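You operate a simulated robot arm through the tools that you are given. There is no shell and no other tool. Be economical: measure what you need, move in short steps, check, and stop when the job is done.

You run a simulated two-armed robot. Do the job below in one go: nothing can be reset, and whatever is moved stays where it is left.

## Task
Take the dish cloth from the wall worktop surface and hang it over the handle of the freezer drawer.

The check looks at the end state, three seconds after you hand in, the way a careful person would. Anything else that was tipped, shoved, dropped, spilled or broken makes it a failure. Flat cloth is picked up by pressing the open fingertips on it (5 to 10 N) and closing them slowly along it; thin cloth reads only 2 to 8 mm in the jaws.

## Robot
Two 7-joint arms with two-finger parallel grippers on one trunk, on a base that drives. Base frame: it is fixed to the floor where the robot stands at the start and does not move with it; the origin is under the middle of the robot, x ahead of it, y to its left, z up. Units: m, degrees, N and s.
The left shoulder is at the start at [0.05, 0.161, 1.148], the right one opposite. Payload 3.43 kg a hand.
The tool frame of a hand sits at the grasp point between the pads (the TCP): z along the fingers, y along the line on which they close. The tips reach 0.03 m beyond it. The gripper opens to 0.094 m. The fingers are 0.028 m wide and 0.01 m thick; the gripper's body (0.05 by 0.096 m) begins 0.055 m behind the TCP.
Orientation is that of the tool frame in the base frame, as [roll, pitch, yaw] about the fixed x, y, z axes, in that order (R = Rz(yaw) Ry(pitch) Rx(roll)). With the fingers straight down and closing along the base's y, the tool's x points along the base's -x, its y along +y and its z along -z.

## Interface
- The arms move only by the tool servo_tool. It takes "left_steps", "right_steps" or both (then of equal length, played together; a hand with none holds still); each is a list of rows, each a list of 7 numbers: the shift along the base's x, y, z in m, then the turn, a rotation vector about the base's x, y, z in degrees, then the closure, from 0 (fully open) to 1 (shut). In form: [[tx, ty, tz, wx, wy, wz, jaw], ...]. A call has 1 to 8 rows; each row shifts and turns the commanded pose from where the row before left it. Rows are played at 5 a second. More than 0.05 m and 8.6 degrees between two rows, or a gripper value outside its range, and nothing of the call is played. A pose out of reach is approached as far as the arm can. The call stops where the force on the tool passes 40 N (or 10 N more than at its start, if that is more) or the arm is blocked; 0.2 s more then pass. The fingers move at their own pace (about 0.045 m/s each) and stop on an object; they squeeze with about 23 N. The grip force told is the motor's: it shows also when the fingers shut on nothing. Time passes only in rows, and 0.2 s behind the last, so rows that do not move let the fingers close. It gives the time, the measured TCP pose, the force on the tool (base axes), the opening and the grip force at its end, in the units of the frame above (readings bear some noise), with the torque about the TCP (base axes, N m) and any sound that the robot's microphone picked up.
- Cameras (640 x 400 px; columns grow to the right, rows downward): "scene" is now at [0.1225, 0.0038, 1.2764]; the picture's right is [0.09, -1.00, 0.00], its down [-0.48, -0.04, -0.88] and it looks along [0.87, 0.08, -0.48] (base axes); focal length 281 px, centre (320, 200). "left" rides on the left gripper at [0.076, -0.014, -0.102] in its tool frame; the picture's right is [0.18, 0.98, 0.00], its down [-0.75, 0.14, -0.64] and it looks along [-0.63, 0.12, 0.77] (tool axes); focal length 243 px, centre (320, 200). "right" rides on the right gripper at [0.076, 0.014, -0.103] in its tool frame; the picture's right is [-0.18, 0.98, 0.00], its down [-0.75, -0.14, -0.64] and it looks along [-0.63, -0.12, 0.77] (tool axes); focal length 243 px, centre (320, 200). There is no depth. A picture from a camera that has moved, and an enlarged one, comes with that camera's place and axes in the base frame and with its lens. The place of the scene camera against the robot may be out by one fixed shift of up to 0.018 m in any direction.
- capture(camera): a new picture of that camera. It takes no simulated time.
- move_column(by): slides the trunk up (or, below 0, down) by that many m; the arms and the scene camera ride with it, the base frame stays. It gives what a move gives, with no picture.
- roll_base(legs): drives the robot by 1 to 6 legs, each [ahead, left, turn to the left] in m, m and degrees, along the robot's own axes; the way and the turn of a leg run together, so that a leg with both is an arc; at most 1.5 m and 180 degrees a leg. The arms and the cameras ride along, it lands a little off, and it stops where it bumps. It gives what a move gives.
- aim_head(pan, tilt): turns the head with the scene camera to pan (to the left, within 80 degrees either way) and tilt (down, from -29 to 69), counted from straight ahead of the robot. It gives what a move gives.
- inspect(camera, box): a new picture of the part [left, top, right, bottom] of that camera's present view, enlarged. It takes no simulated time.
- finish_job(): hands the job in; it is judged then, once.

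Work in short steps. Places have to be worked out from the pictures, the camera data and where the tool is seen: move nearer, look again, correct. Check each grasp and each placing, and mend what went wrong. You have 120 turns and 92 pictures in all, those below and enlarged ones among them. Open the grippers and draw the arms clear of the work before you hand the job in, unless the task says otherwise.

The tools are called after "Call:" as a command line: name --argument value ..., lists and objects as JSON in quotes. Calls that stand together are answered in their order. servo_tool: Moves the arms, as the interface text tells. Its arguments: {"type":"object","properties":{"left_steps":{"type":"array","items":{"type":"array","items":{"type":"number"}}},"right_steps":{"type":"array","items":{"type":"array","items":{"type":"number"}}}},"required":[]} The other tools are called the same way: move_column (by) slides the trunk up or down; roll_base (legs) drives the base; aim_head (pan, tilt) turns the head that bears the scene camera; capture (camera) takes a picture; inspect (camera, box) takes an enlarged picture of a part of a camera's view; finish_job () hands the job in.

At the start:

```text
time_s: 0.0
left_eef_pos: [0.4862, 0.2956, 1.1298]
left_tcp_rot: [180.0, 0.0, -179.9]
left_force: [0.3, -0.1, -0.2]
left_wrist_torque: [0.0, -0.02, 0.0]
left_opening: 0.0943
left_gripper_force: 0.1
right_eef_pos: [0.3927, -0.1144, 1.0713]
right_tcp_rot: [-180.0, 0.1, -180.0]
right_force: [0.8, 0.6, 0.3]
right_wrist_torque: [-0.01, -0.02, 0.01]
right_opening: 0.0941
right_gripper_force: 0.1
trunk travel left (down, up): [-0.175, 0.092]
robot x, y, heading: [0.0021, 0.0017, -0.2]
head pan, tilt: [4.9, 28.6]
```

scene: 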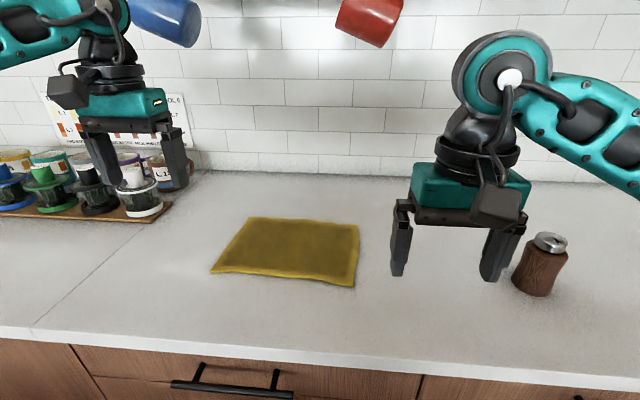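
right: 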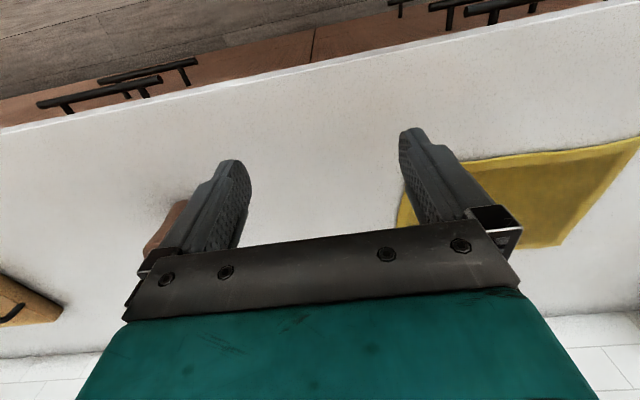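
left: 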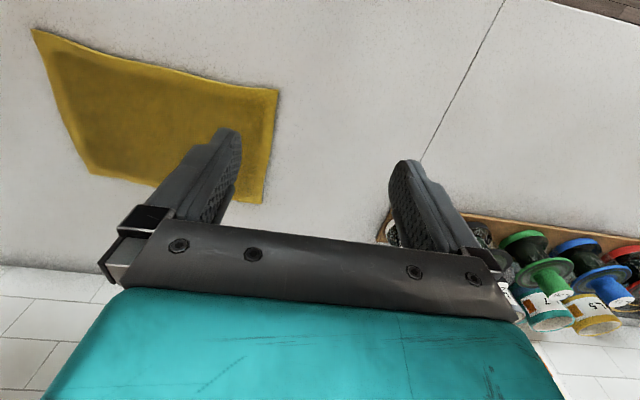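

The cloth lies ahead in the middle. I need to find the freezer drawer, so I turn the head around.

Call:
aim_head --pan -60 --tilt 35

Call:
capture --camera "scene"

Call:
aim_head --pan 60 --tilt 35

Call:
capture --camera "scene"

Call:
aim_head --pan 0 --tilt 60

Call:
capture --camera "scene"

```text
time_s: 1.4
left_eef_pos: [0.486, 0.2962, 1.1291]
left_tcp_rot: [179.9, 0.0, -179.9]
left_force: [1.1, 0.4, -0.3]
left_wrist_torque: [-0.01, 0.01, 0.0]
left_opening: 0.0941
left_gripper_force: 0.1
right_eef_pos: [0.3939, -0.1139, 1.0711]
right_tcp_rot: [-180.0, 0.1, -180.0]
right_force: [-0.3, 0.1, 0.3]
right_wrist_torque: [0.03, 0.04, 0.0]
right_opening: 0.094
right_gripper_force: 0.0
trunk travel left (down, up): [-0.175, 0.092]
robot x, y, heading: [0.0002, 0.0001, -0.1]
head pan, tilt: [-60.0, 35.0]
```

```text
88 pictures are left
camera scene: at [0.076, -0.0802, 1.2665], right [-0.87, -0.5, 0.0], down [-0.29, 0.5, -0.82], along [0.41, -0.71, -0.57], focal length 281 px, centre (320, 200)
```

scene: 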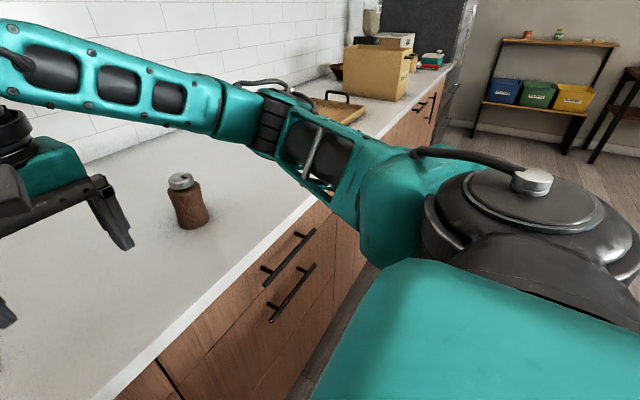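

```text
time_s: 3.4
left_eef_pos: [0.4863, 0.2949, 1.1286]
left_tcp_rot: [-179.9, 0.0, -179.8]
left_force: [0.0, 0.5, -0.1]
left_wrist_torque: [-0.01, -0.01, 0.01]
left_opening: 0.0939
left_gripper_force: 0.0
right_eef_pos: [0.3944, -0.1131, 1.0715]
right_tcp_rot: [179.9, 0.0, -180.0]
right_force: [0.4, -0.1, 0.2]
right_wrist_torque: [0.0, 0.01, -0.01]
right_opening: 0.094
right_gripper_force: 0.0
trunk travel left (down, up): [-0.175, 0.092]
robot x, y, heading: [0.0012, 0.003, -0.2]
head pan, tilt: [60.0, 35.0]
```

```text
87 pictures are left
camera scene: at [0.076, 0.0722, 1.2665], right [0.87, -0.5, 0.0], down [-0.29, -0.5, -0.82], along [0.41, 0.71, -0.57], focal length 281 px, centre (320, 200)
```

scene: 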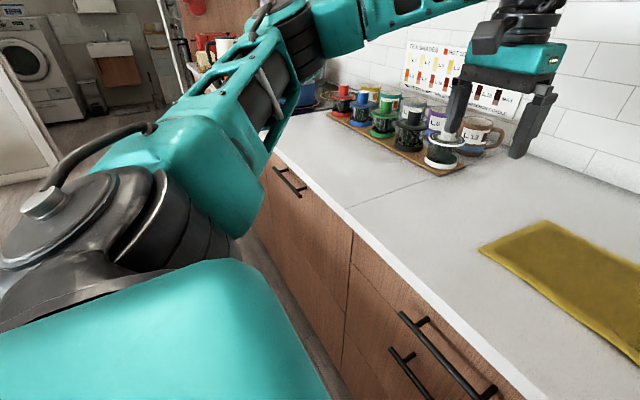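

```text
time_s: 4.7
left_eef_pos: [0.4871, 0.2957, 1.1303]
left_tcp_rot: [-180.0, 0.1, -179.8]
left_force: [0.4, 0.5, -0.1]
left_wrist_torque: [-0.01, -0.04, 0.03]
left_opening: 0.0941
left_gripper_force: 0.0
right_eef_pos: [0.3928, -0.1137, 1.0712]
right_tcp_rot: [180.0, 0.0, -179.9]
right_force: [-0.7, 0.1, 0.1]
right_wrist_torque: [0.0, 0.0, 0.01]
right_opening: 0.0938
right_gripper_force: 0.0
trunk travel left (down, up): [-0.175, 0.092]
robot x, y, heading: [0.0005, -0.0003, -0.1]
head pan, tilt: [0.0, 60.0]
```

```text
86 pictures are left
camera scene: at [0.0986, -0.0039, 1.2322], right [0.0, -1.0, 0.0], down [-0.87, 0.0, -0.5], along [0.5, 0.0, -0.87], focal length 281 px, centre (320, 200)
```

scene: 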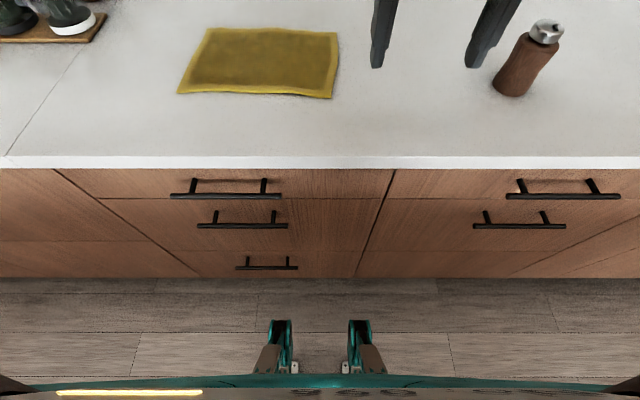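

Drawers under this counter are wooden; the freezer is elsewhere, perhaps. I look toward the ends of the room.

Call:
aim_head --pan -80 --tilt 8

Call:
capture --camera "scene"

Call:
aim_head --pan 80 --tilt 8

Call:
capture --camera "scene"

```text
time_s: 6.2
left_eef_pos: [0.486, 0.2963, 1.1289]
left_tcp_rot: [-180.0, 0.0, -179.8]
left_force: [0.4, -0.7, 0.0]
left_wrist_torque: [-0.01, 0.02, -0.02]
left_opening: 0.0939
left_gripper_force: 0.1
right_eef_pos: [0.3941, -0.1127, 1.0704]
right_tcp_rot: [180.0, 0.0, -180.0]
right_force: [-0.1, -0.4, 0.5]
right_wrist_torque: [-0.04, -0.03, 0.0]
right_opening: 0.094
right_gripper_force: 0.1
trunk travel left (down, up): [-0.175, 0.092]
robot x, y, heading: [-0.0021, 0.0022, 0.0]
head pan, tilt: [-80.0, 8.0]
```

```text
85 pictures are left
camera scene: at [0.0481, -0.0952, 1.3098], right [-0.98, -0.17, 0.0], down [-0.02, 0.14, -0.99], along [0.17, -0.98, -0.14], focal length 281 px, centre (320, 200)
```

scene: 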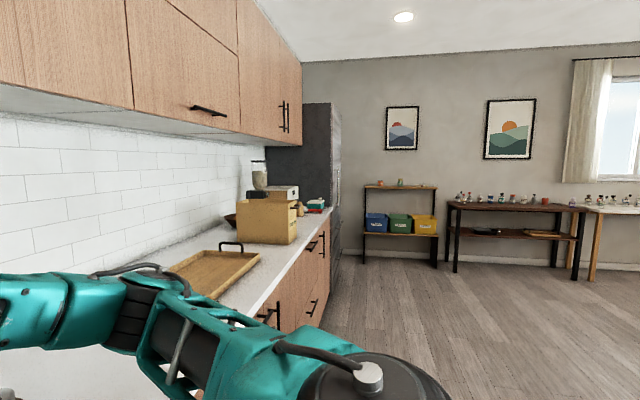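

```text
time_s: 8.7
left_eef_pos: [0.4848, 0.2954, 1.1301]
left_tcp_rot: [179.9, 0.0, -179.7]
left_force: [-0.4, -0.1, -0.3]
left_wrist_torque: [0.06, 0.01, -0.01]
left_opening: 0.0941
left_gripper_force: 0.1
right_eef_pos: [0.394, -0.1145, 1.0716]
right_tcp_rot: [-179.9, 0.0, 180.0]
right_force: [-0.1, 0.0, -0.7]
right_wrist_torque: [-0.03, 0.03, -0.03]
right_opening: 0.0941
right_gripper_force: 0.1
trunk travel left (down, up): [-0.175, 0.092]
robot x, y, heading: [0.0031, 0.0009, 0.1]
head pan, tilt: [80.0, 8.0]
```

```text
84 pictures are left
camera scene: at [0.048, 0.0872, 1.3099], right [0.98, -0.17, 0.0], down [-0.02, -0.14, -0.99], along [0.17, 0.98, -0.14], focal length 281 px, centre (320, 200)
```

scene: 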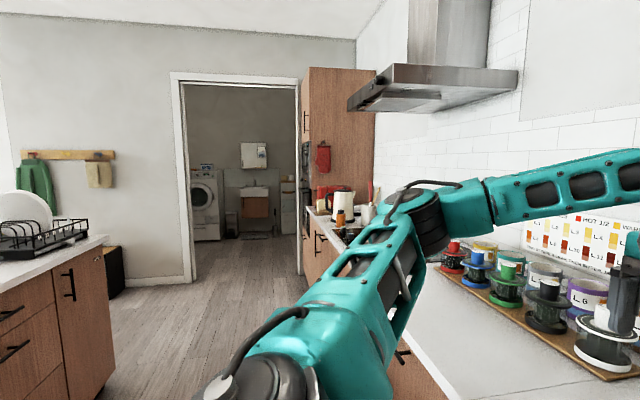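

The fridge-freezer is the dark cabinet at the right end of the counter (y≈-2.8). I back off and strafe there to look at its drawer handle before picking the cloth.

Call:
roll_base --legs '[[-0.5, 0, 0], [0, -1.3, 0], [0, -1.2, 0]]'

Call:
aim_head --pan 0 --tilt 35

Call:
capture --camera "scene"

```text
time_s: 23.4
left_eef_pos: [-0.0164, -2.2067, 1.1283]
left_tcp_rot: [-179.9, 0.0, 179.8]
left_force: [0.8, -0.2, -0.4]
left_wrist_torque: [0.0, 0.01, -0.02]
left_opening: 0.094
left_gripper_force: 0.1
right_eef_pos: [-0.111, -2.6146, 1.0712]
right_tcp_rot: [180.0, 0.0, 179.8]
right_force: [0.0, -0.6, -0.7]
right_wrist_torque: [0.04, 0.02, -0.03]
right_opening: 0.094
right_gripper_force: 0.1
trunk travel left (down, up): [-0.175, 0.092]
robot x, y, heading: [-0.5025, -2.4969, -0.4]
head pan, tilt: [80.0, 8.0]
```

```text
time_s: 24.9
left_eef_pos: [-0.0164, -2.2055, 1.1299]
left_tcp_rot: [-180.0, 0.0, 179.7]
left_force: [0.0, 0.1, -0.3]
left_wrist_torque: [0.01, 0.0, -0.03]
left_opening: 0.094
left_gripper_force: 0.1
right_eef_pos: [-0.1103, -2.6146, 1.0716]
right_tcp_rot: [180.0, 0.0, 179.8]
right_force: [-0.5, 0.2, 0.9]
right_wrist_torque: [0.01, 0.01, -0.02]
right_opening: 0.094
right_gripper_force: 0.0
trunk travel left (down, up): [-0.175, 0.092]
robot x, y, heading: [-0.5061, -2.497, -0.2]
head pan, tilt: [0.0, 35.0]
```

```text
83 pictures are left
camera scene: at [-0.3839, -2.5037, 1.2665], right [0.0, -1.0, 0.0], down [-0.57, 0.0, -0.82], along [0.82, 0.0, -0.57], focal length 281 px, centre (320, 200)
```

scene: 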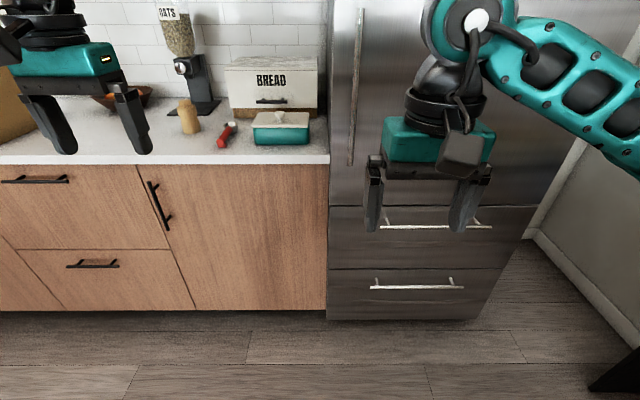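

The fridge has two horizontal drawers below the door. I go to its middle and look for labels.

Call:
roll_base --legs '[[0, -0.42, 0]]'

Call:
aim_head --pan 0 --tilt 40

Call:
capture --camera "scene"

Call:
inspect --camera "scene" --box '[160, 150, 480, 350]'

```text
time_s: 27.5
left_eef_pos: [-0.0188, -2.627, 1.1295]
left_tcp_rot: [-180.0, -0.1, 179.8]
left_force: [-0.3, -1.8, 0.8]
left_wrist_torque: [0.04, 0.01, 0.0]
left_opening: 0.094
left_gripper_force: 0.0
right_eef_pos: [-0.1117, -3.0361, 1.072]
right_tcp_rot: [-179.9, 0.0, 179.7]
right_force: [0.4, 0.2, -0.4]
right_wrist_torque: [0.03, 0.02, -0.03]
right_opening: 0.0939
right_gripper_force: 0.0
trunk travel left (down, up): [-0.175, 0.092]
robot x, y, heading: [-0.5058, -2.9161, -0.3]
head pan, tilt: [0.0, 35.0]
```

```text
time_s: 28.2
left_eef_pos: [-0.0189, -2.6276, 1.1294]
left_tcp_rot: [180.0, 0.0, 179.8]
left_force: [-0.3, -0.1, -0.3]
left_wrist_torque: [0.0, 0.0, -0.04]
left_opening: 0.0936
left_gripper_force: 0.0
right_eef_pos: [-0.1129, -3.0347, 1.0721]
right_tcp_rot: [180.0, 0.0, 179.7]
right_force: [0.3, 0.1, -0.7]
right_wrist_torque: [0.03, 0.0, 0.01]
right_opening: 0.0941
right_gripper_force: 0.1
trunk travel left (down, up): [-0.175, 0.092]
robot x, y, heading: [-0.5047, -2.9183, -0.5]
head pan, tilt: [0.0, 40.0]
```

```text
82 pictures are left
camera scene: at [-0.3889, -2.9244, 1.2589], right [-0.01, -1.0, 0.0], down [-0.64, 0.0, -0.77], along [0.77, 0.0, -0.64], focal length 281 px, centre (320, 200)
```

scene: 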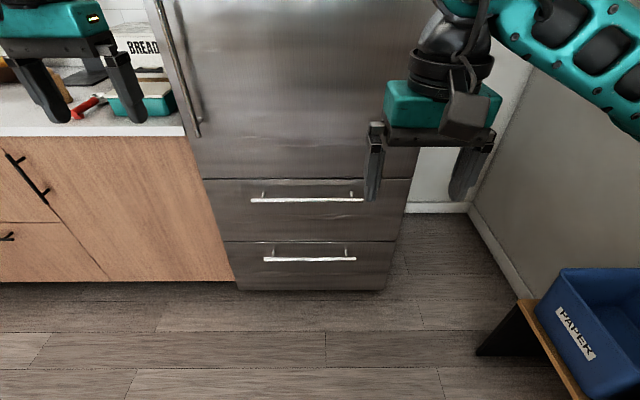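

```text
2.00 times, centred on (320, 250) of scene
camera zoom: at [-0.3889, -2.9244, 1.2589], right [-0.01, -1.0, 0.0], down [-0.64, 0.0, -0.77], along [0.77, 0.0, -0.64], focal length 561 px, centre (320, 100)
```

zoom: 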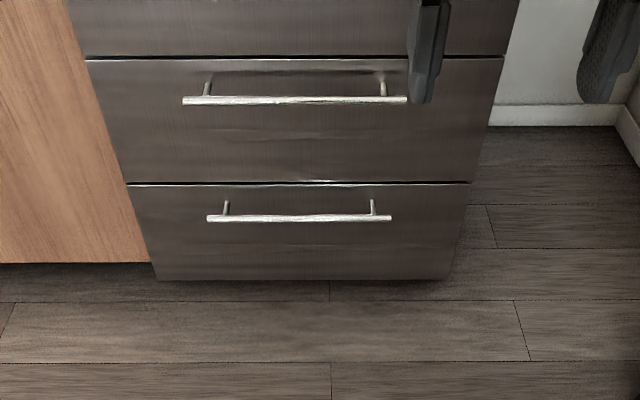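

No labels yet visible. I zoom more on the drawers for a mark.

Call:
inspect --camera "scene" --box '[195, 165, 315, 240]'

Call:
inspect --camera "scene" --box '[300, 165, 420, 240]'

Call:
inspect --camera "scene" --box '[220, 225, 400, 325]'

Call:
aim_head --pan 0 --tilt -10

Call:
capture --camera "scene"

```text
5.33 times, centred on (255, 202) of scene
camera zoom: at [-0.3889, -2.9244, 1.2589], right [-0.01, -1.0, 0.0], down [-0.64, 0.0, -0.77], along [0.77, 0.0, -0.64], focal length 1497 px, centre (667, 187)
```

zoom: 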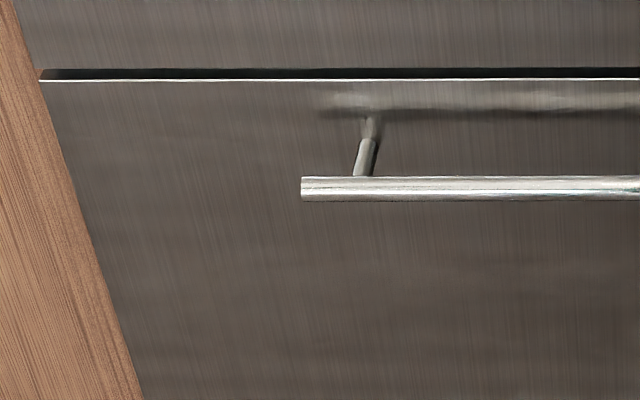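

```text
5.33 times, centred on (360, 202) of scene
camera zoom: at [-0.3889, -2.9244, 1.2589], right [-0.01, -1.0, 0.0], down [-0.64, 0.0, -0.77], along [0.77, 0.0, -0.64], focal length 1497 px, centre (107, 187)
```

zoom: 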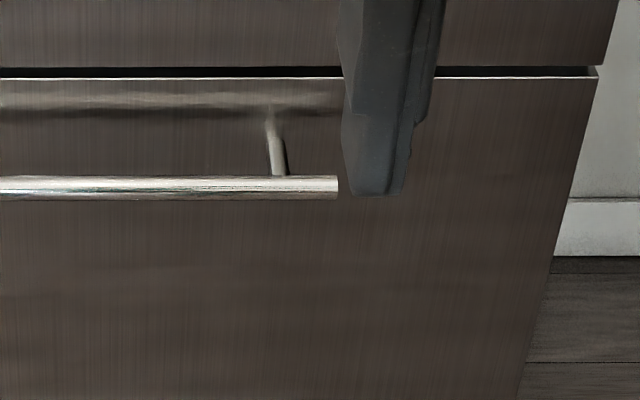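

```text
3.56 times, centred on (310, 275) of scene
camera zoom: at [-0.3889, -2.9244, 1.2589], right [-0.01, -1.0, 0.0], down [-0.64, 0.0, -0.77], along [0.77, 0.0, -0.64], focal length 998 px, centre (356, -67)
```

zoom: 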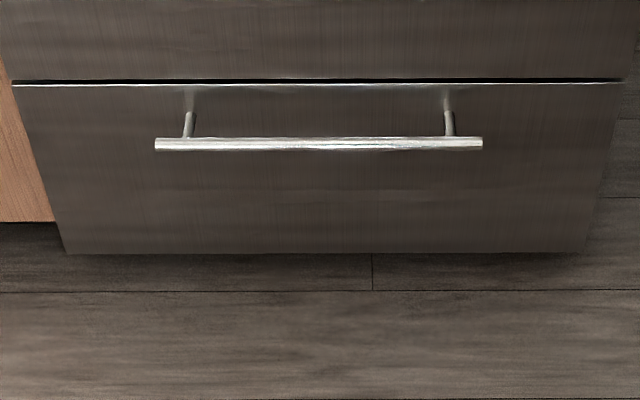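

```text
time_s: 29.4
left_eef_pos: [-0.0186, -2.6263, 1.1296]
left_tcp_rot: [180.0, 0.1, 179.7]
left_force: [0.7, 0.1, -0.1]
left_wrist_torque: [-0.01, -0.02, 0.0]
left_opening: 0.094
left_gripper_force: 0.0
right_eef_pos: [-0.1129, -3.0358, 1.0708]
right_tcp_rot: [-180.0, 0.0, 179.7]
right_force: [-0.8, -0.4, 0.5]
right_wrist_torque: [-0.02, 0.0, 0.03]
right_opening: 0.0941
right_gripper_force: 0.0
trunk travel left (down, up): [-0.175, 0.092]
robot x, y, heading: [-0.5056, -2.9176, -0.2]
head pan, tilt: [0.0, -10.0]
```

```text
77 pictures are left
camera scene: at [-0.3896, -2.9245, 1.3378], right [-0.01, -1.0, 0.0], down [0.17, 0.0, -0.98], along [0.98, -0.01, 0.17], focal length 281 px, centre (320, 200)
```

scene: 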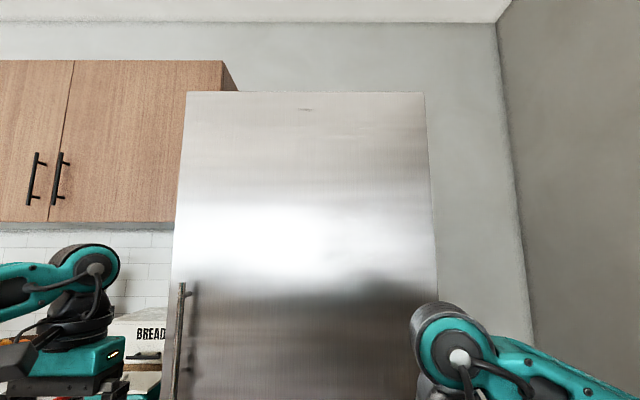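

Both lower drawers look the same with one fridge door above, so both appear to be freezer drawers; the upper one's bar (z≈0.66, x≈0.33, y -2.70..-3.07) suits hanging. Now I return to the cloth, standing slightly left so the right hand takes the near right corner.

Call:
roll_base --legs '[[0, 1.5, 0], [0, 1.5, 0], [0.5, 0, 0]]'

Call:
aim_head --pan -5 --tilt 50

Call:
servo_tool --right_steps '[[0.03, 0, 0, 0, 0, 0, 0.45], [0.04, 0, -0.03, 0, 0, 0, 0.45], [0.04, 0, -0.03, 0, 0, 0, 0.45], [0.03, 0, -0.03, 0, 0, 0, 0.45]]'

Call:
capture --camera "scene"

Call:
capture --camera "right"

```text
time_s: 46.4
left_eef_pos: [0.4758, 0.3991, 1.1292]
left_tcp_rot: [-180.0, 0.0, -179.6]
left_force: [0.1, -0.4, -0.5]
left_wrist_torque: [0.01, -0.01, -0.02]
left_opening: 0.0937
left_gripper_force: 0.1
right_eef_pos: [0.3872, -0.0112, 1.0703]
right_tcp_rot: [180.0, -0.1, -179.7]
right_force: [0.6, 0.9, -0.2]
right_wrist_torque: [-0.01, -0.02, -0.02]
right_opening: 0.0941
right_gripper_force: 0.2
trunk travel left (down, up): [-0.175, 0.092]
robot x, y, heading: [-0.0107, 0.1011, 0.3]
head pan, tilt: [0.0, -10.0]
```

```text
time_s: 47.7
left_eef_pos: [0.4763, 0.3984, 1.1292]
left_tcp_rot: [-180.0, 0.0, -179.6]
left_force: [-0.1, -0.4, 0.8]
left_wrist_torque: [-0.02, -0.03, 0.01]
left_opening: 0.0939
left_gripper_force: 0.1
right_eef_pos: [0.3861, -0.012, 1.0714]
right_tcp_rot: [179.9, 0.1, -179.7]
right_force: [-0.4, 0.3, -0.3]
right_wrist_torque: [-0.03, 0.03, -0.01]
right_opening: 0.0939
right_gripper_force: 0.1
trunk travel left (down, up): [-0.175, 0.092]
robot x, y, heading: [-0.0071, 0.1032, 0.1]
head pan, tilt: [-5.0, 50.0]
```

```text
time_s: 48.7
left_eef_pos: [0.4769, 0.4003, 1.1294]
left_tcp_rot: [180.0, 0.0, -179.7]
left_force: [-0.3, -0.2, 0.5]
left_wrist_torque: [-0.01, -0.01, 0.0]
left_opening: 0.0938
left_gripper_force: 0.1
right_eef_pos: [0.5274, -0.0097, 0.9786]
right_tcp_rot: [180.0, 0.1, -179.7]
right_force: [0.1, -1.0, -0.4]
right_wrist_torque: [0.0, 0.03, 0.0]
right_opening: 0.052
right_gripper_force: 0.0
trunk travel left (down, up): [-0.175, 0.092]
robot x, y, heading: [-0.0106, 0.1034, 0.4]
head pan, tilt: [-5.0, 50.0]
```

```text
76 pictures are left
camera scene: at [0.1011, 0.0914, 1.2447], right [-0.08, -1.0, 0.0], down [-0.76, 0.06, -0.64], along [0.64, -0.05, -0.77], focal length 281 px, centre (320, 200)
```

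scene: 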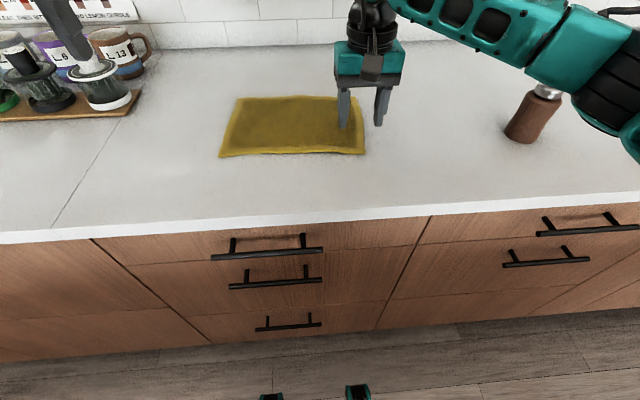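

```text
75 pictures are left
camera right: at [0.4499, 0.0039, 1.0819], right [0.18, 0.98, 0.0], down [0.75, -0.14, 0.64], along [0.63, -0.12, -0.77], focal length 243 px, centre (320, 200)
```

right: 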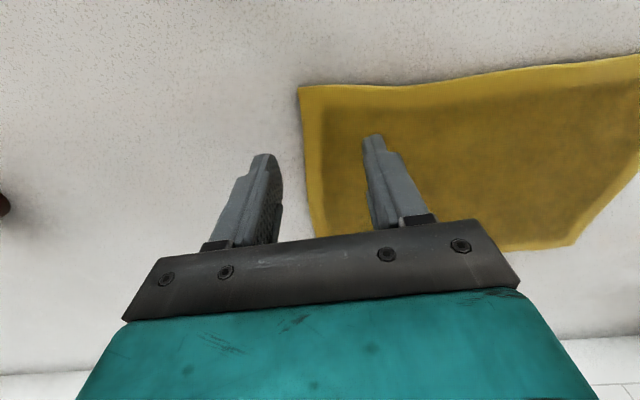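

By the wrist camera the near right corner is at about (0.507,-0.025). I move the hand over the cloth 3 cm inside the corner and descend near contact.

Call:
servo_tool --right_steps '[[0.01, 0.02, -0.03, 0, 0, 0, 0.45], [0, 0, -0.03, 0, 0, 0, 0.45], [0, 0, -0.013, 0, 0, 0, 0.45], [0, 0, -0.004, 0, 0, 0, 0.45], [0, 0, -0.004, 0, 0, 0, 0.45]]'

Call:
capture --camera "right"

```text
time_s: 49.3
left_eef_pos: [0.4762, 0.3989, 1.1298]
left_tcp_rot: [180.0, 0.0, -179.7]
left_force: [0.6, -0.1, -0.4]
left_wrist_torque: [0.04, 0.04, 0.04]
left_opening: 0.0938
left_gripper_force: 0.0
right_eef_pos: [0.5378, 0.012, 0.9432]
right_tcp_rot: [179.6, 0.8, -179.7]
right_force: [-3.7, -0.3, 15.3]
right_wrist_torque: [-0.1, 0.14, -0.07]
right_opening: 0.0514
right_gripper_force: 0.1
trunk travel left (down, up): [-0.175, 0.092]
robot x, y, heading: [-0.0094, 0.0978, 0.3]
head pan, tilt: [-5.0, 50.0]
stopped in row 2 (right hand): the force on the tool passed its limit (the readings are from after the stop); the commanded pose is now the measured one
```

```text
74 pictures are left
camera right: at [0.4602, 0.0245, 1.0444], right [0.18, 0.98, 0.01], down [0.74, -0.14, 0.65], along [0.64, -0.11, -0.76], focal length 243 px, centre (320, 200)
```

right: 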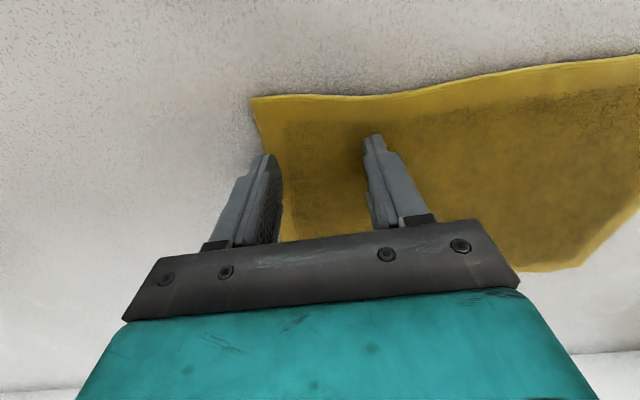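

Contact came already at TCP z≈0.943 (tips 0.913), higher than expected. I check in the scene picture what touches.

Call:
inspect --camera "scene" --box '[220, 60, 460, 210]'

Call:
servo_tool --right_steps '[[0, 0, 0.004, 0, 0, 0, 0.45], [0, 0, 0, 0, 0, 0, 0.45], [0, 0, 0, 0, 0, 0, 0.45]]'

```text
2.67 times, centred on (340, 135) of scene
camera zoom: at [0.1006, 0.0912, 1.2449], right [-0.08, -1.0, 0.0], down [-0.76, 0.06, -0.64], along [0.64, -0.05, -0.77], focal length 748 px, centre (267, 373)
```

zoom: 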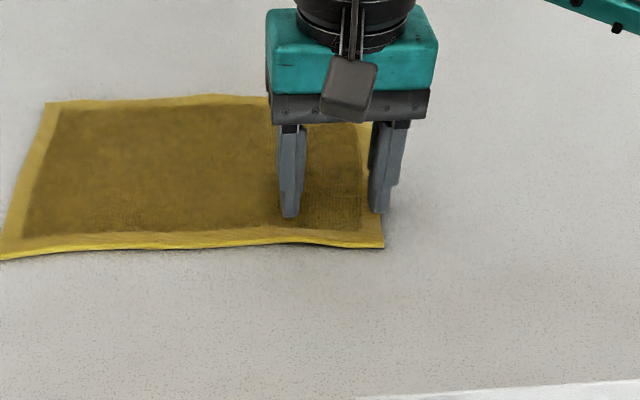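

```text
time_s: 50.1
left_eef_pos: [0.4765, 0.3996, 1.1287]
left_tcp_rot: [-180.0, 0.0, -179.5]
left_force: [-0.1, 0.4, 0.0]
left_wrist_torque: [-0.02, 0.01, 0.01]
left_opening: 0.0943
left_gripper_force: 0.1
right_eef_pos: [0.5376, 0.0103, 0.9443]
right_tcp_rot: [179.6, 0.7, -179.7]
right_force: [0.0, 0.5, 3.6]
right_wrist_torque: [0.01, 0.0, 0.0]
right_opening: 0.0515
right_gripper_force: 0.0
trunk travel left (down, up): [-0.175, 0.092]
robot x, y, heading: [-0.0059, 0.0976, 0.6]
head pan, tilt: [-5.0, 50.0]
```

The fingers really touch the cloth, so the surface is at about 0.912. The right finger is on the cloth's edge; I shift 1.5 cm left and press again gently.

Call:
servo_tool --right_steps '[[0, 0, 0.01, 0, 0, 0, 0.45], [-0.003, 0.016, 0, 0, 0, 0, 0.45], [0, 0, -0.009, 0, 0, 0, 0.45], [0, 0, -0.003, 0, 0, 0, 0.45], [0, 0, 0, 0, 0, 0, 0.45]]'

```text
time_s: 51.3
left_eef_pos: [0.4764, 0.3992, 1.1292]
left_tcp_rot: [180.0, 0.0, -179.6]
left_force: [-0.3, 0.1, -0.8]
left_wrist_torque: [0.01, 0.01, -0.02]
left_opening: 0.0942
left_gripper_force: 0.2
right_eef_pos: [0.5351, 0.0262, 0.9434]
right_tcp_rot: [179.6, 0.8, -179.7]
right_force: [0.9, -0.7, 7.1]
right_wrist_torque: [-0.07, 0.02, 0.02]
right_opening: 0.0517
right_gripper_force: 0.1
trunk travel left (down, up): [-0.175, 0.092]
robot x, y, heading: [-0.0081, 0.0997, 0.1]
head pan, tilt: [-5.0, 50.0]
```

Pressing with about 7 N; now I close slowly.

Call:
servo_tool --right_steps '[[0, 0, 0, 0, 0, 0, 0.53], [0, 0, 0, 0, 0, 0, 0.61], [0, 0, 0, 0, 0, 0, 0.69], [0, 0, 0, 0, 0, 0, 0.77], [0, 0, 0, 0, 0, 0, 0.85], [0, 0, 0, 0, 0, 0, 0.92], [0, 0, 0, 0, 0, 0, 1.0], [0, 0, 0, 0, 0, 0, 1.0]]'

Call:
capture --camera "right"

```text
time_s: 53.1
left_eef_pos: [0.4761, 0.3994, 1.1304]
left_tcp_rot: [-179.9, 0.0, -179.6]
left_force: [-0.4, 0.3, -0.3]
left_wrist_torque: [-0.03, 0.0, -0.01]
left_opening: 0.0942
left_gripper_force: 0.0
right_eef_pos: [0.5351, 0.028, 0.9443]
right_tcp_rot: [179.7, 0.8, -179.7]
right_force: [-0.5, 0.8, 11.8]
right_wrist_torque: [0.01, -0.05, 0.01]
right_opening: 0.0061
right_gripper_force: 22.5
trunk travel left (down, up): [-0.175, 0.092]
robot x, y, heading: [-0.0079, 0.0987, 0.6]
head pan, tilt: [-5.0, 50.0]
```

```text
72 pictures are left
camera right: at [0.4563, 0.041, 1.0449], right [0.18, 0.98, 0.01], down [0.75, -0.14, 0.65], along [0.64, -0.11, -0.76], focal length 243 px, centre (320, 200)
```

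right: 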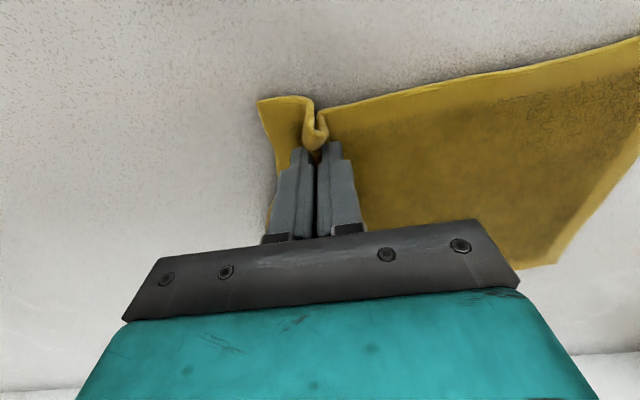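

The cloth fold is held (6 mm). I lift slowly, straight up, and look.

Call:
servo_tool --right_steps '[[0, 0, 0.03, 0, 0, 0, 1], [0, 0, 0.03, 0, 0, 0, 1], [0, 0, 0.03, 0, 0, 0, 1], [0, 0, 0.03, 0, 0, 0, 1], [-0.01, 0, 0.03, 0, 0, 0, 1], [-0.02, 0, 0.03, 0, 0, 0, 1], [-0.02, 0, 0.03, 0, 0, 0, 1], [-0.02, 0, 0.03, 0, 0, 0, 1]]'

Call:
aim_head --pan -5 --tilt 35

Call:
capture --camera "scene"

```text
time_s: 54.9
left_eef_pos: [0.4762, 0.399, 1.1289]
left_tcp_rot: [-180.0, 0.0, -179.6]
left_force: [-0.9, 0.5, 0.8]
left_wrist_torque: [0.01, -0.03, 0.02]
left_opening: 0.0939
left_gripper_force: 0.1
right_eef_pos: [0.4642, 0.026, 1.1824]
right_tcp_rot: [179.6, 0.7, -179.6]
right_force: [-0.4, -0.4, 0.9]
right_wrist_torque: [0.0, -0.01, 0.04]
right_opening: 0.0047
right_gripper_force: 22.9
trunk travel left (down, up): [-0.175, 0.092]
robot x, y, heading: [-0.0067, 0.1016, 0.3]
head pan, tilt: [-5.0, 50.0]
```

```text
time_s: 55.7
left_eef_pos: [0.4775, 0.3988, 1.1285]
left_tcp_rot: [179.9, 0.0, -179.6]
left_force: [0.7, -0.1, 0.7]
left_wrist_torque: [0.01, 0.01, 0.0]
left_opening: 0.0941
left_gripper_force: 0.1
right_eef_pos: [0.4655, 0.0261, 1.1816]
right_tcp_rot: [179.5, 0.6, -179.7]
right_force: [0.0, -0.3, -0.2]
right_wrist_torque: [-0.03, 0.0, 0.02]
right_opening: 0.0052
right_gripper_force: 22.8
trunk travel left (down, up): [-0.175, 0.092]
robot x, y, heading: [-0.0088, 0.1042, 0.3]
head pan, tilt: [-5.0, 35.0]
```

```text
71 pictures are left
camera scene: at [0.1119, 0.0903, 1.2664], right [-0.08, -1.0, 0.0], down [-0.57, 0.05, -0.82], along [0.82, -0.07, -0.57], focal length 281 px, centre (320, 200)
```

scene: 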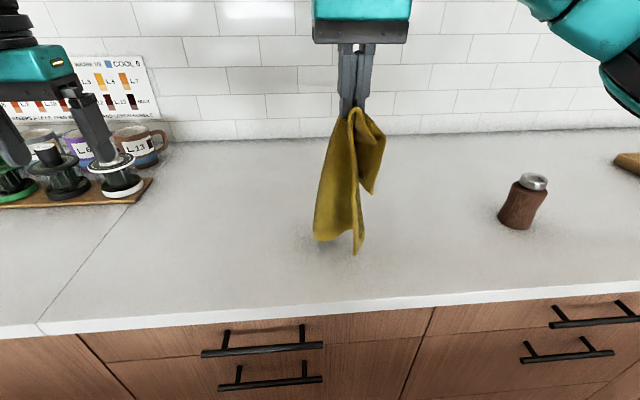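

Good hold; cloth hangs about 0.27 m. I raise the column a bit, back off and go to the fridge.

Call:
move_column --by 0.06

Call:
roll_base --legs '[[-0.5, 0, 0], [0, -1.43, 0], [0, -1.42, 0]]'

Call:
aim_head --pan -10 --tilt 40

Call:
capture --camera "scene"

```text
time_s: 56.7
left_eef_pos: [0.4777, 0.3994, 1.1889]
left_tcp_rot: [-180.0, -0.1, -179.6]
left_force: [0.7, -0.5, -0.5]
left_wrist_torque: [-0.01, 0.0, 0.0]
left_opening: 0.094
left_gripper_force: 0.0
right_eef_pos: [0.4662, 0.0262, 1.2424]
right_tcp_rot: [179.7, 0.7, -179.7]
right_force: [0.6, 0.2, -0.4]
right_wrist_torque: [0.01, 0.02, -0.01]
right_opening: 0.005
right_gripper_force: 23.2
trunk travel left (down, up): [-0.235, 0.032]
robot x, y, heading: [-0.0049, 0.099, 0.4]
head pan, tilt: [-5.0, 35.0]
```

```text
time_s: 72.9
left_eef_pos: [-0.0361, -2.4477, 1.189]
left_tcp_rot: [-180.0, -0.1, 178.9]
left_force: [0.0, 0.6, 0.0]
left_wrist_torque: [0.0, -0.01, 0.02]
left_opening: 0.0941
left_gripper_force: 0.2
right_eef_pos: [-0.0584, -2.8211, 1.2419]
right_tcp_rot: [179.7, 0.6, 178.8]
right_force: [-0.7, 0.1, -0.4]
right_wrist_torque: [0.05, 0.01, 0.05]
right_opening: 0.0049
right_gripper_force: 23.1
trunk travel left (down, up): [-0.235, 0.032]
robot x, y, heading: [-0.5313, -2.7328, -1.3]
head pan, tilt: [-5.0, 35.0]
```

```text
time_s: 73.6
left_eef_pos: [-0.0385, -2.4471, 1.1876]
left_tcp_rot: [180.0, 0.0, 178.8]
left_force: [1.0, -0.1, 0.0]
left_wrist_torque: [0.01, 0.0, 0.0]
left_opening: 0.094
left_gripper_force: 0.0
right_eef_pos: [-0.0577, -2.8213, 1.2431]
right_tcp_rot: [179.5, 0.7, 178.7]
right_force: [0.1, 0.4, 0.1]
right_wrist_torque: [0.03, 0.0, 0.02]
right_opening: 0.0046
right_gripper_force: 22.5
trunk travel left (down, up): [-0.235, 0.032]
robot x, y, heading: [-0.5316, -2.7312, -1.1]
head pan, tilt: [-10.0, 40.0]
```

```text
70 pictures are left
camera scene: at [-0.4148, -2.7539, 1.3189], right [-0.2, -0.98, 0.0], down [-0.63, 0.13, -0.77], along [0.75, -0.15, -0.64], focal length 281 px, centre (320, 200)
```

scene: 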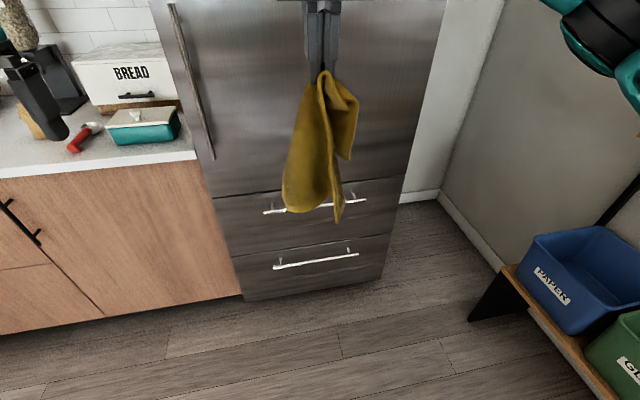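

I retract the left hand so it stays clear of the counter, tilt the right fingers forward, and lower the trunk.

Call:
servo_tool --left_steps '[[-0.03, 0, 0, 0, 0, 0, 0], [-0.04, 0, 0, 0, 0, 0, 0], [-0.04, 0, 0, 0, 0, 0, 0], [-0.04, 0, 0, 0, 0, 0, 0], [-0.03, 0, 0, 0, 0, 0, 0]]' --right_steps '[[0, 0, 0, 0, -8, 0, 1], [0, 0, 0, 0, -8, 0, 1], [0, 0, 0, 0, -8, 0, 1], [0, 0, 0, 0, -8, 0, 1], [0, 0, 0, 0, -8, 0, 1]]'

Call:
move_column --by -0.2

Call:
capture --camera "scene"

Call:
capture --camera "right"

```text
time_s: 74.8
left_eef_pos: [-0.2186, -2.4478, 1.19]
left_tcp_rot: [180.0, 0.0, 178.8]
left_force: [-0.8, 0.2, -0.2]
left_wrist_torque: [-0.01, -0.01, -0.02]
left_opening: 0.0943
left_gripper_force: 0.1
right_eef_pos: [-0.0587, -2.8195, 1.2425]
right_tcp_rot: [178.5, 40.9, 178.3]
right_force: [0.5, -0.1, -0.2]
right_wrist_torque: [-0.02, 0.04, 0.03]
right_opening: 0.0049
right_gripper_force: 23.0
trunk travel left (down, up): [-0.235, 0.032]
robot x, y, heading: [-0.5323, -2.7325, -1.0]
head pan, tilt: [-10.0, 40.0]
```

```text
time_s: 77.0
left_eef_pos: [-0.2172, -2.4478, 0.9894]
left_tcp_rot: [-179.9, 0.1, 178.7]
left_force: [0.0, 0.0, -0.1]
left_wrist_torque: [-0.02, 0.03, 0.02]
left_opening: 0.0942
left_gripper_force: 0.3
right_eef_pos: [-0.0583, -2.8209, 1.0419]
right_tcp_rot: [178.5, 40.7, 178.4]
right_force: [0.5, -0.7, 0.5]
right_wrist_torque: [0.01, 0.03, 0.06]
right_opening: 0.0049
right_gripper_force: 23.5
trunk travel left (down, up): [-0.035, 0.232]
robot x, y, heading: [-0.5299, -2.7335, -1.6]
head pan, tilt: [-10.0, 40.0]
```

```text
69 pictures are left
camera scene: at [-0.4149, -2.754, 1.119], right [-0.2, -0.98, 0.0], down [-0.63, 0.13, -0.77], along [0.75, -0.15, -0.64], focal length 281 px, centre (320, 200)
```

scene: 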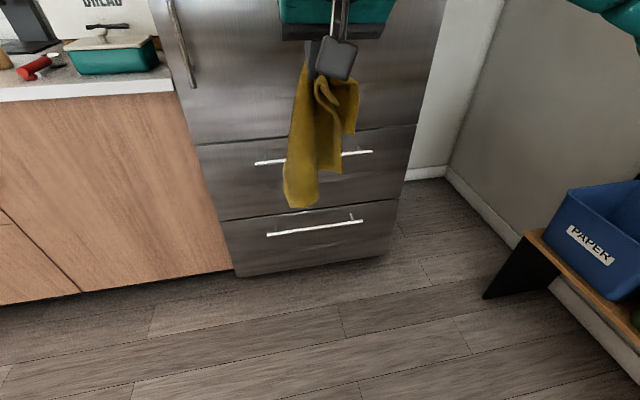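

```text
68 pictures are left
camera right: at [-0.184, -2.8049, 1.0702], right [0.15, 0.98, 0.14], down [0.15, -0.16, 0.98], along [0.98, -0.13, -0.17], focal length 243 px, centre (320, 200)
```

right: 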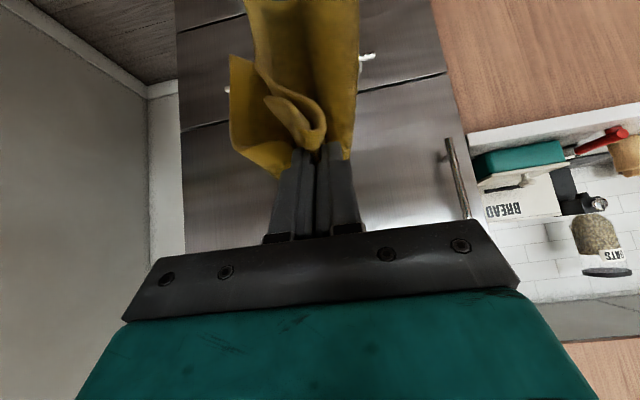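

Triangulating, the upper bar is at x≈0.33, z≈0.66, posts at y≈-2.74 and -3.03, face at x≈0.39. The cloth bottom (≈0.79) clears the bar, so I drive forward, lining the hand up with the bar's middle.

Call:
roll_base --legs '[[0, -0.055, 1.4], [0.33, 0, 0]]'

Call:
aim_head --pan -10 --tilt 50

Call:
capture --camera "scene"

Call:
capture --camera "right"

```text
time_s: 79.7
left_eef_pos: [0.1021, -2.4947, 0.9883]
left_tcp_rot: [179.9, 0.0, -179.7]
left_force: [1.0, -0.7, 0.6]
left_wrist_torque: [0.0, -0.03, 0.0]
left_opening: 0.094
left_gripper_force: 0.1
right_eef_pos: [0.2702, -2.8633, 1.0428]
right_tcp_rot: [178.6, 40.6, 179.7]
right_force: [-0.9, 0.1, 0.2]
right_wrist_torque: [0.02, 0.03, 0.0]
right_opening: 0.0047
right_gripper_force: 23.0
trunk travel left (down, up): [-0.035, 0.232]
robot x, y, heading: [-0.2061, -2.7838, 0.2]
head pan, tilt: [-10.0, 40.0]
```

```text
time_s: 80.4
left_eef_pos: [0.102, -2.4942, 0.9892]
left_tcp_rot: [180.0, 0.0, -179.7]
left_force: [0.3, -0.2, 0.3]
left_wrist_torque: [0.0, -0.01, -0.02]
left_opening: 0.0941
left_gripper_force: 0.0
right_eef_pos: [0.2702, -2.863, 1.0414]
right_tcp_rot: [178.6, 40.7, 179.7]
right_force: [0.0, 0.7, -0.6]
right_wrist_torque: [-0.02, 0.02, -0.01]
right_opening: 0.0047
right_gripper_force: 22.9
trunk travel left (down, up): [-0.035, 0.232]
robot x, y, heading: [-0.2033, -2.7842, -0.0]
head pan, tilt: [-10.0, 50.0]
```

```text
67 pictures are left
camera scene: at [-0.0959, -2.8036, 1.1048], right [-0.17, -0.99, 0.0], down [-0.75, 0.13, -0.64], along [0.63, -0.11, -0.77], focal length 281 px, centre (320, 200)
```

scene: 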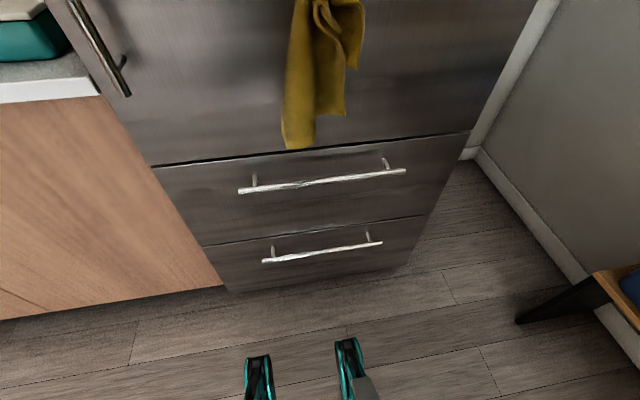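

```text
66 pictures are left
camera right: at [0.1442, -2.8502, 1.0702], right [0.13, 0.98, 0.14], down [0.15, -0.16, 0.98], along [0.98, -0.1, -0.17], focal length 243 px, centre (320, 200)
```

right: 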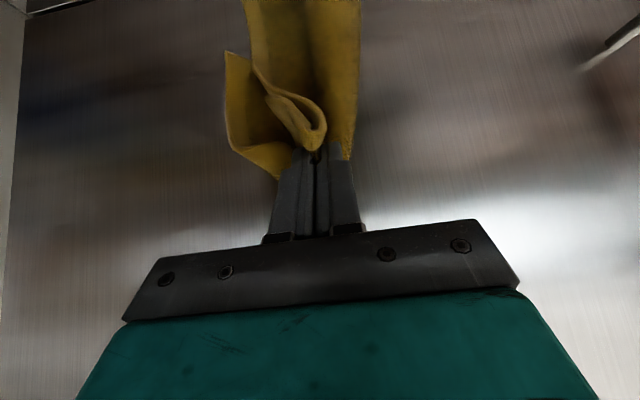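

The cloth bottom hangs slightly left (y≈-2.84); I shift right 3 cm and forward toward the face, checking for contact.

Call:
servo_tool --right_steps '[[0.02, -0.015, 0, 0, 0, 0, 1], [0.02, -0.015, 0, 0, 0, 0, 1], [0.015, 0, 0, 0, 0, 0, 1], [0.005, 0, 0, 0, 0, 0, 1], [0, 0, 0, 0, 0, 0, 1]]'

Call:
capture --camera "scene"

Call:
capture --camera "right"

```text
time_s: 81.6
left_eef_pos: [0.1017, -2.4934, 0.9895]
left_tcp_rot: [179.9, 0.0, -179.7]
left_force: [0.2, -0.5, -0.3]
left_wrist_torque: [0.03, -0.02, -0.01]
left_opening: 0.0937
left_gripper_force: 0.0
right_eef_pos: [0.3306, -2.8923, 1.0417]
right_tcp_rot: [178.6, 40.6, 179.8]
right_force: [0.3, 0.4, -1.1]
right_wrist_torque: [0.0, 0.03, 0.02]
right_opening: 0.0051
right_gripper_force: 22.9
trunk travel left (down, up): [-0.035, 0.232]
robot x, y, heading: [-0.1998, -2.7862, 0.1]
head pan, tilt: [-10.0, 50.0]
```

```text
65 pictures are left
camera scene: at [-0.0959, -2.8036, 1.1047], right [-0.17, -0.99, 0.0], down [-0.75, 0.13, -0.64], along [0.63, -0.11, -0.77], focal length 281 px, centre (320, 200)
```

scene: 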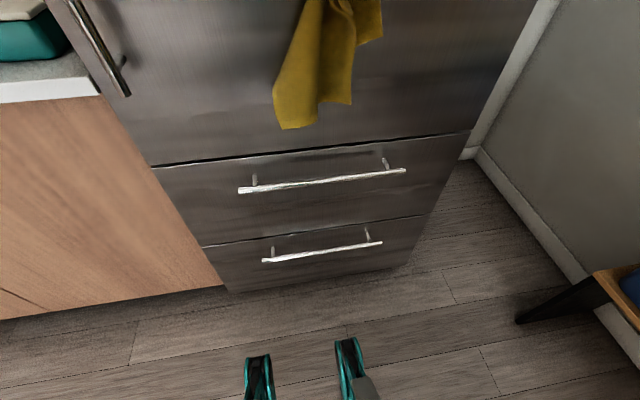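

```text
64 pictures are left
camera right: at [0.2041, -2.8806, 1.0703], right [0.13, 0.98, 0.14], down [0.15, -0.16, 0.98], along [0.98, -0.1, -0.17], focal length 243 px, centre (320, 200)
```

right: 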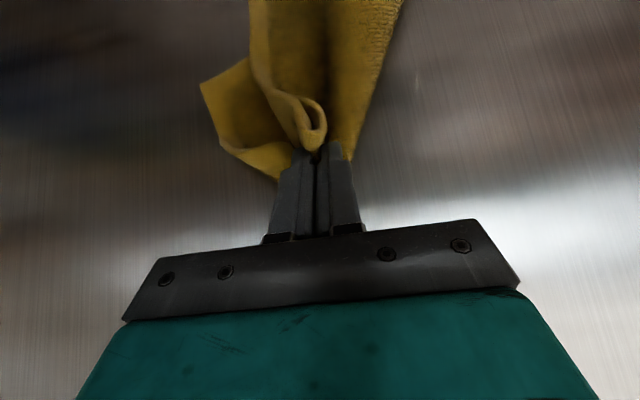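

The cloth now lies lightly against the door, in line with the bar's middle. I go 8 mm more forward, then lower 9 cm so its bottom comes to bar level.

Call:
servo_tool --right_steps '[[0.008, -0.01, 0, 0, 0, 0, 1], [0, 0, -0.03, 0, 0, 0, 1], [0, 0, -0.03, 0, 0, 0, 1], [0, 0, -0.02, 0, 0, 0, 1], [0, 0, 0, 0, 0, 0, 1]]'

Call:
capture --camera "scene"

```text
time_s: 82.8
left_eef_pos: [0.102, -2.4945, 0.9896]
left_tcp_rot: [-180.0, 0.0, -179.7]
left_force: [0.2, 0.1, 0.0]
left_wrist_torque: [0.02, -0.03, 0.01]
left_opening: 0.0939
left_gripper_force: 0.0
right_eef_pos: [0.3376, -2.9019, 0.964]
right_tcp_rot: [178.5, 40.7, 179.8]
right_force: [-5.0, 0.5, 1.1]
right_wrist_torque: [0.03, 0.06, 0.0]
right_opening: 0.0047
right_gripper_force: 22.8
trunk travel left (down, up): [-0.035, 0.232]
robot x, y, heading: [-0.2025, -2.7858, 0.1]
head pan, tilt: [-10.0, 50.0]
```

```text
63 pictures are left
camera scene: at [-0.0964, -2.8036, 1.1048], right [-0.17, -0.99, 0.0], down [-0.75, 0.13, -0.64], along [0.63, -0.11, -0.77], focal length 281 px, centre (320, 200)
```

scene: 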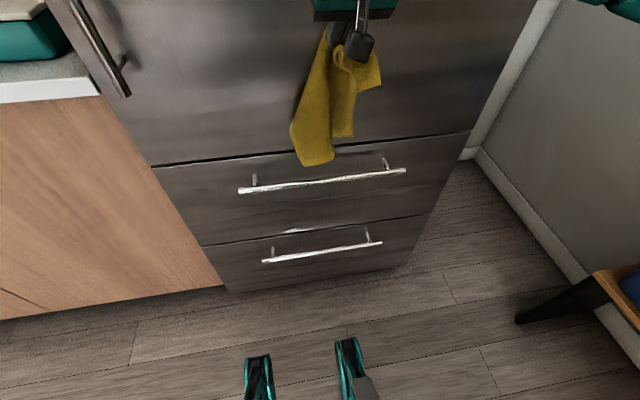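

The tips touch the face (5 N), so the face is x≈0.367. I back off 3 mm, lower 4 cm and zoom in.

Call:
servo_tool --right_steps '[[-0.004, 0, -0.01, 0, 0, 0, 1], [0, 0, -0.02, 0, 0, 0, 1], [0, 0, -0.01, 0, 0, 0, 1], [0, 0, 0, 0, 0, 0, 1]]'

Call:
inspect --camera "scene" --box '[220, 40, 430, 210]'

```text
time_s: 83.8
left_eef_pos: [0.1038, -2.4948, 0.989]
left_tcp_rot: [-180.0, 0.1, -179.6]
left_force: [0.2, 0.4, 0.8]
left_wrist_torque: [0.01, -0.04, 0.0]
left_opening: 0.0941
left_gripper_force: 0.1
right_eef_pos: [0.3337, -2.9036, 0.923]
right_tcp_rot: [178.5, 40.8, 179.7]
right_force: [-0.4, -0.6, -0.4]
right_wrist_torque: [-0.03, -0.01, 0.01]
right_opening: 0.0046
right_gripper_force: 22.9
trunk travel left (down, up): [-0.035, 0.232]
robot x, y, heading: [-0.2063, -2.7931, 0.1]
head pan, tilt: [-10.0, 50.0]
```

```text
2.35 times, centred on (325, 125) of scene
camera zoom: at [-0.0959, -2.8036, 1.1047], right [-0.17, -0.99, 0.0], down [-0.75, 0.13, -0.64], along [0.63, -0.11, -0.77], focal length 660 px, centre (308, 376)
```

zoom: 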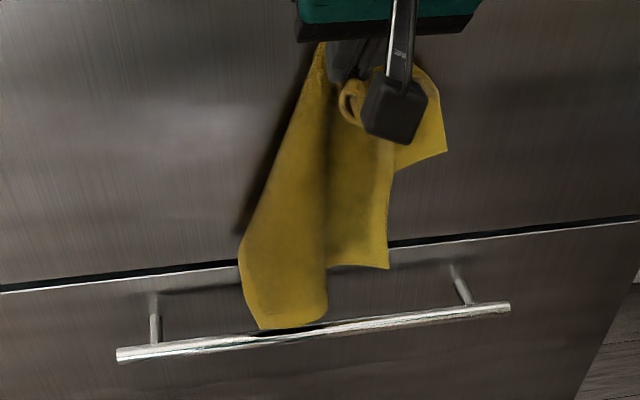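

The cloth's lowest corner has reached the bar and seems to go behind it. Lower 3 cm more and check.

Call:
servo_tool --right_steps '[[0, 0, -0.015, 0, 0, 0, 1], [0, 0, -0.015, 0, 0, 0, 1], [0, 0, 0, 0, 0, 0, 1]]'

Call:
inspect --camera "scene" --box '[220, 60, 430, 230]'

```text
time_s: 84.6
left_eef_pos: [0.102, -2.4946, 0.9882]
left_tcp_rot: [180.0, 0.0, -179.7]
left_force: [-0.1, -0.3, -0.8]
left_wrist_torque: [0.0, 0.03, 0.0]
left_opening: 0.0939
left_gripper_force: 0.1
right_eef_pos: [0.3337, -2.9031, 0.8926]
right_tcp_rot: [178.6, 40.8, 179.8]
right_force: [-0.4, -0.5, -0.8]
right_wrist_torque: [-0.02, 0.05, -0.02]
right_opening: 0.0048
right_gripper_force: 22.4
trunk travel left (down, up): [-0.035, 0.232]
robot x, y, heading: [-0.2051, -2.7864, 0.0]
head pan, tilt: [-10.0, 50.0]
```

```text
2.35 times, centred on (325, 145) of scene
camera zoom: at [-0.0959, -2.8036, 1.1047], right [-0.17, -0.99, 0.0], down [-0.75, 0.13, -0.64], along [0.63, -0.11, -0.77], focal length 660 px, centre (308, 329)
```

zoom: 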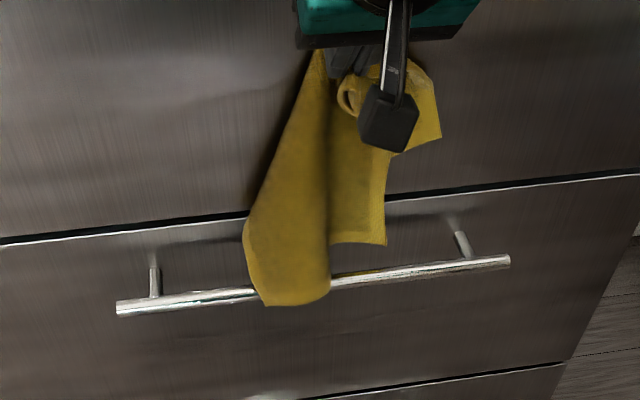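

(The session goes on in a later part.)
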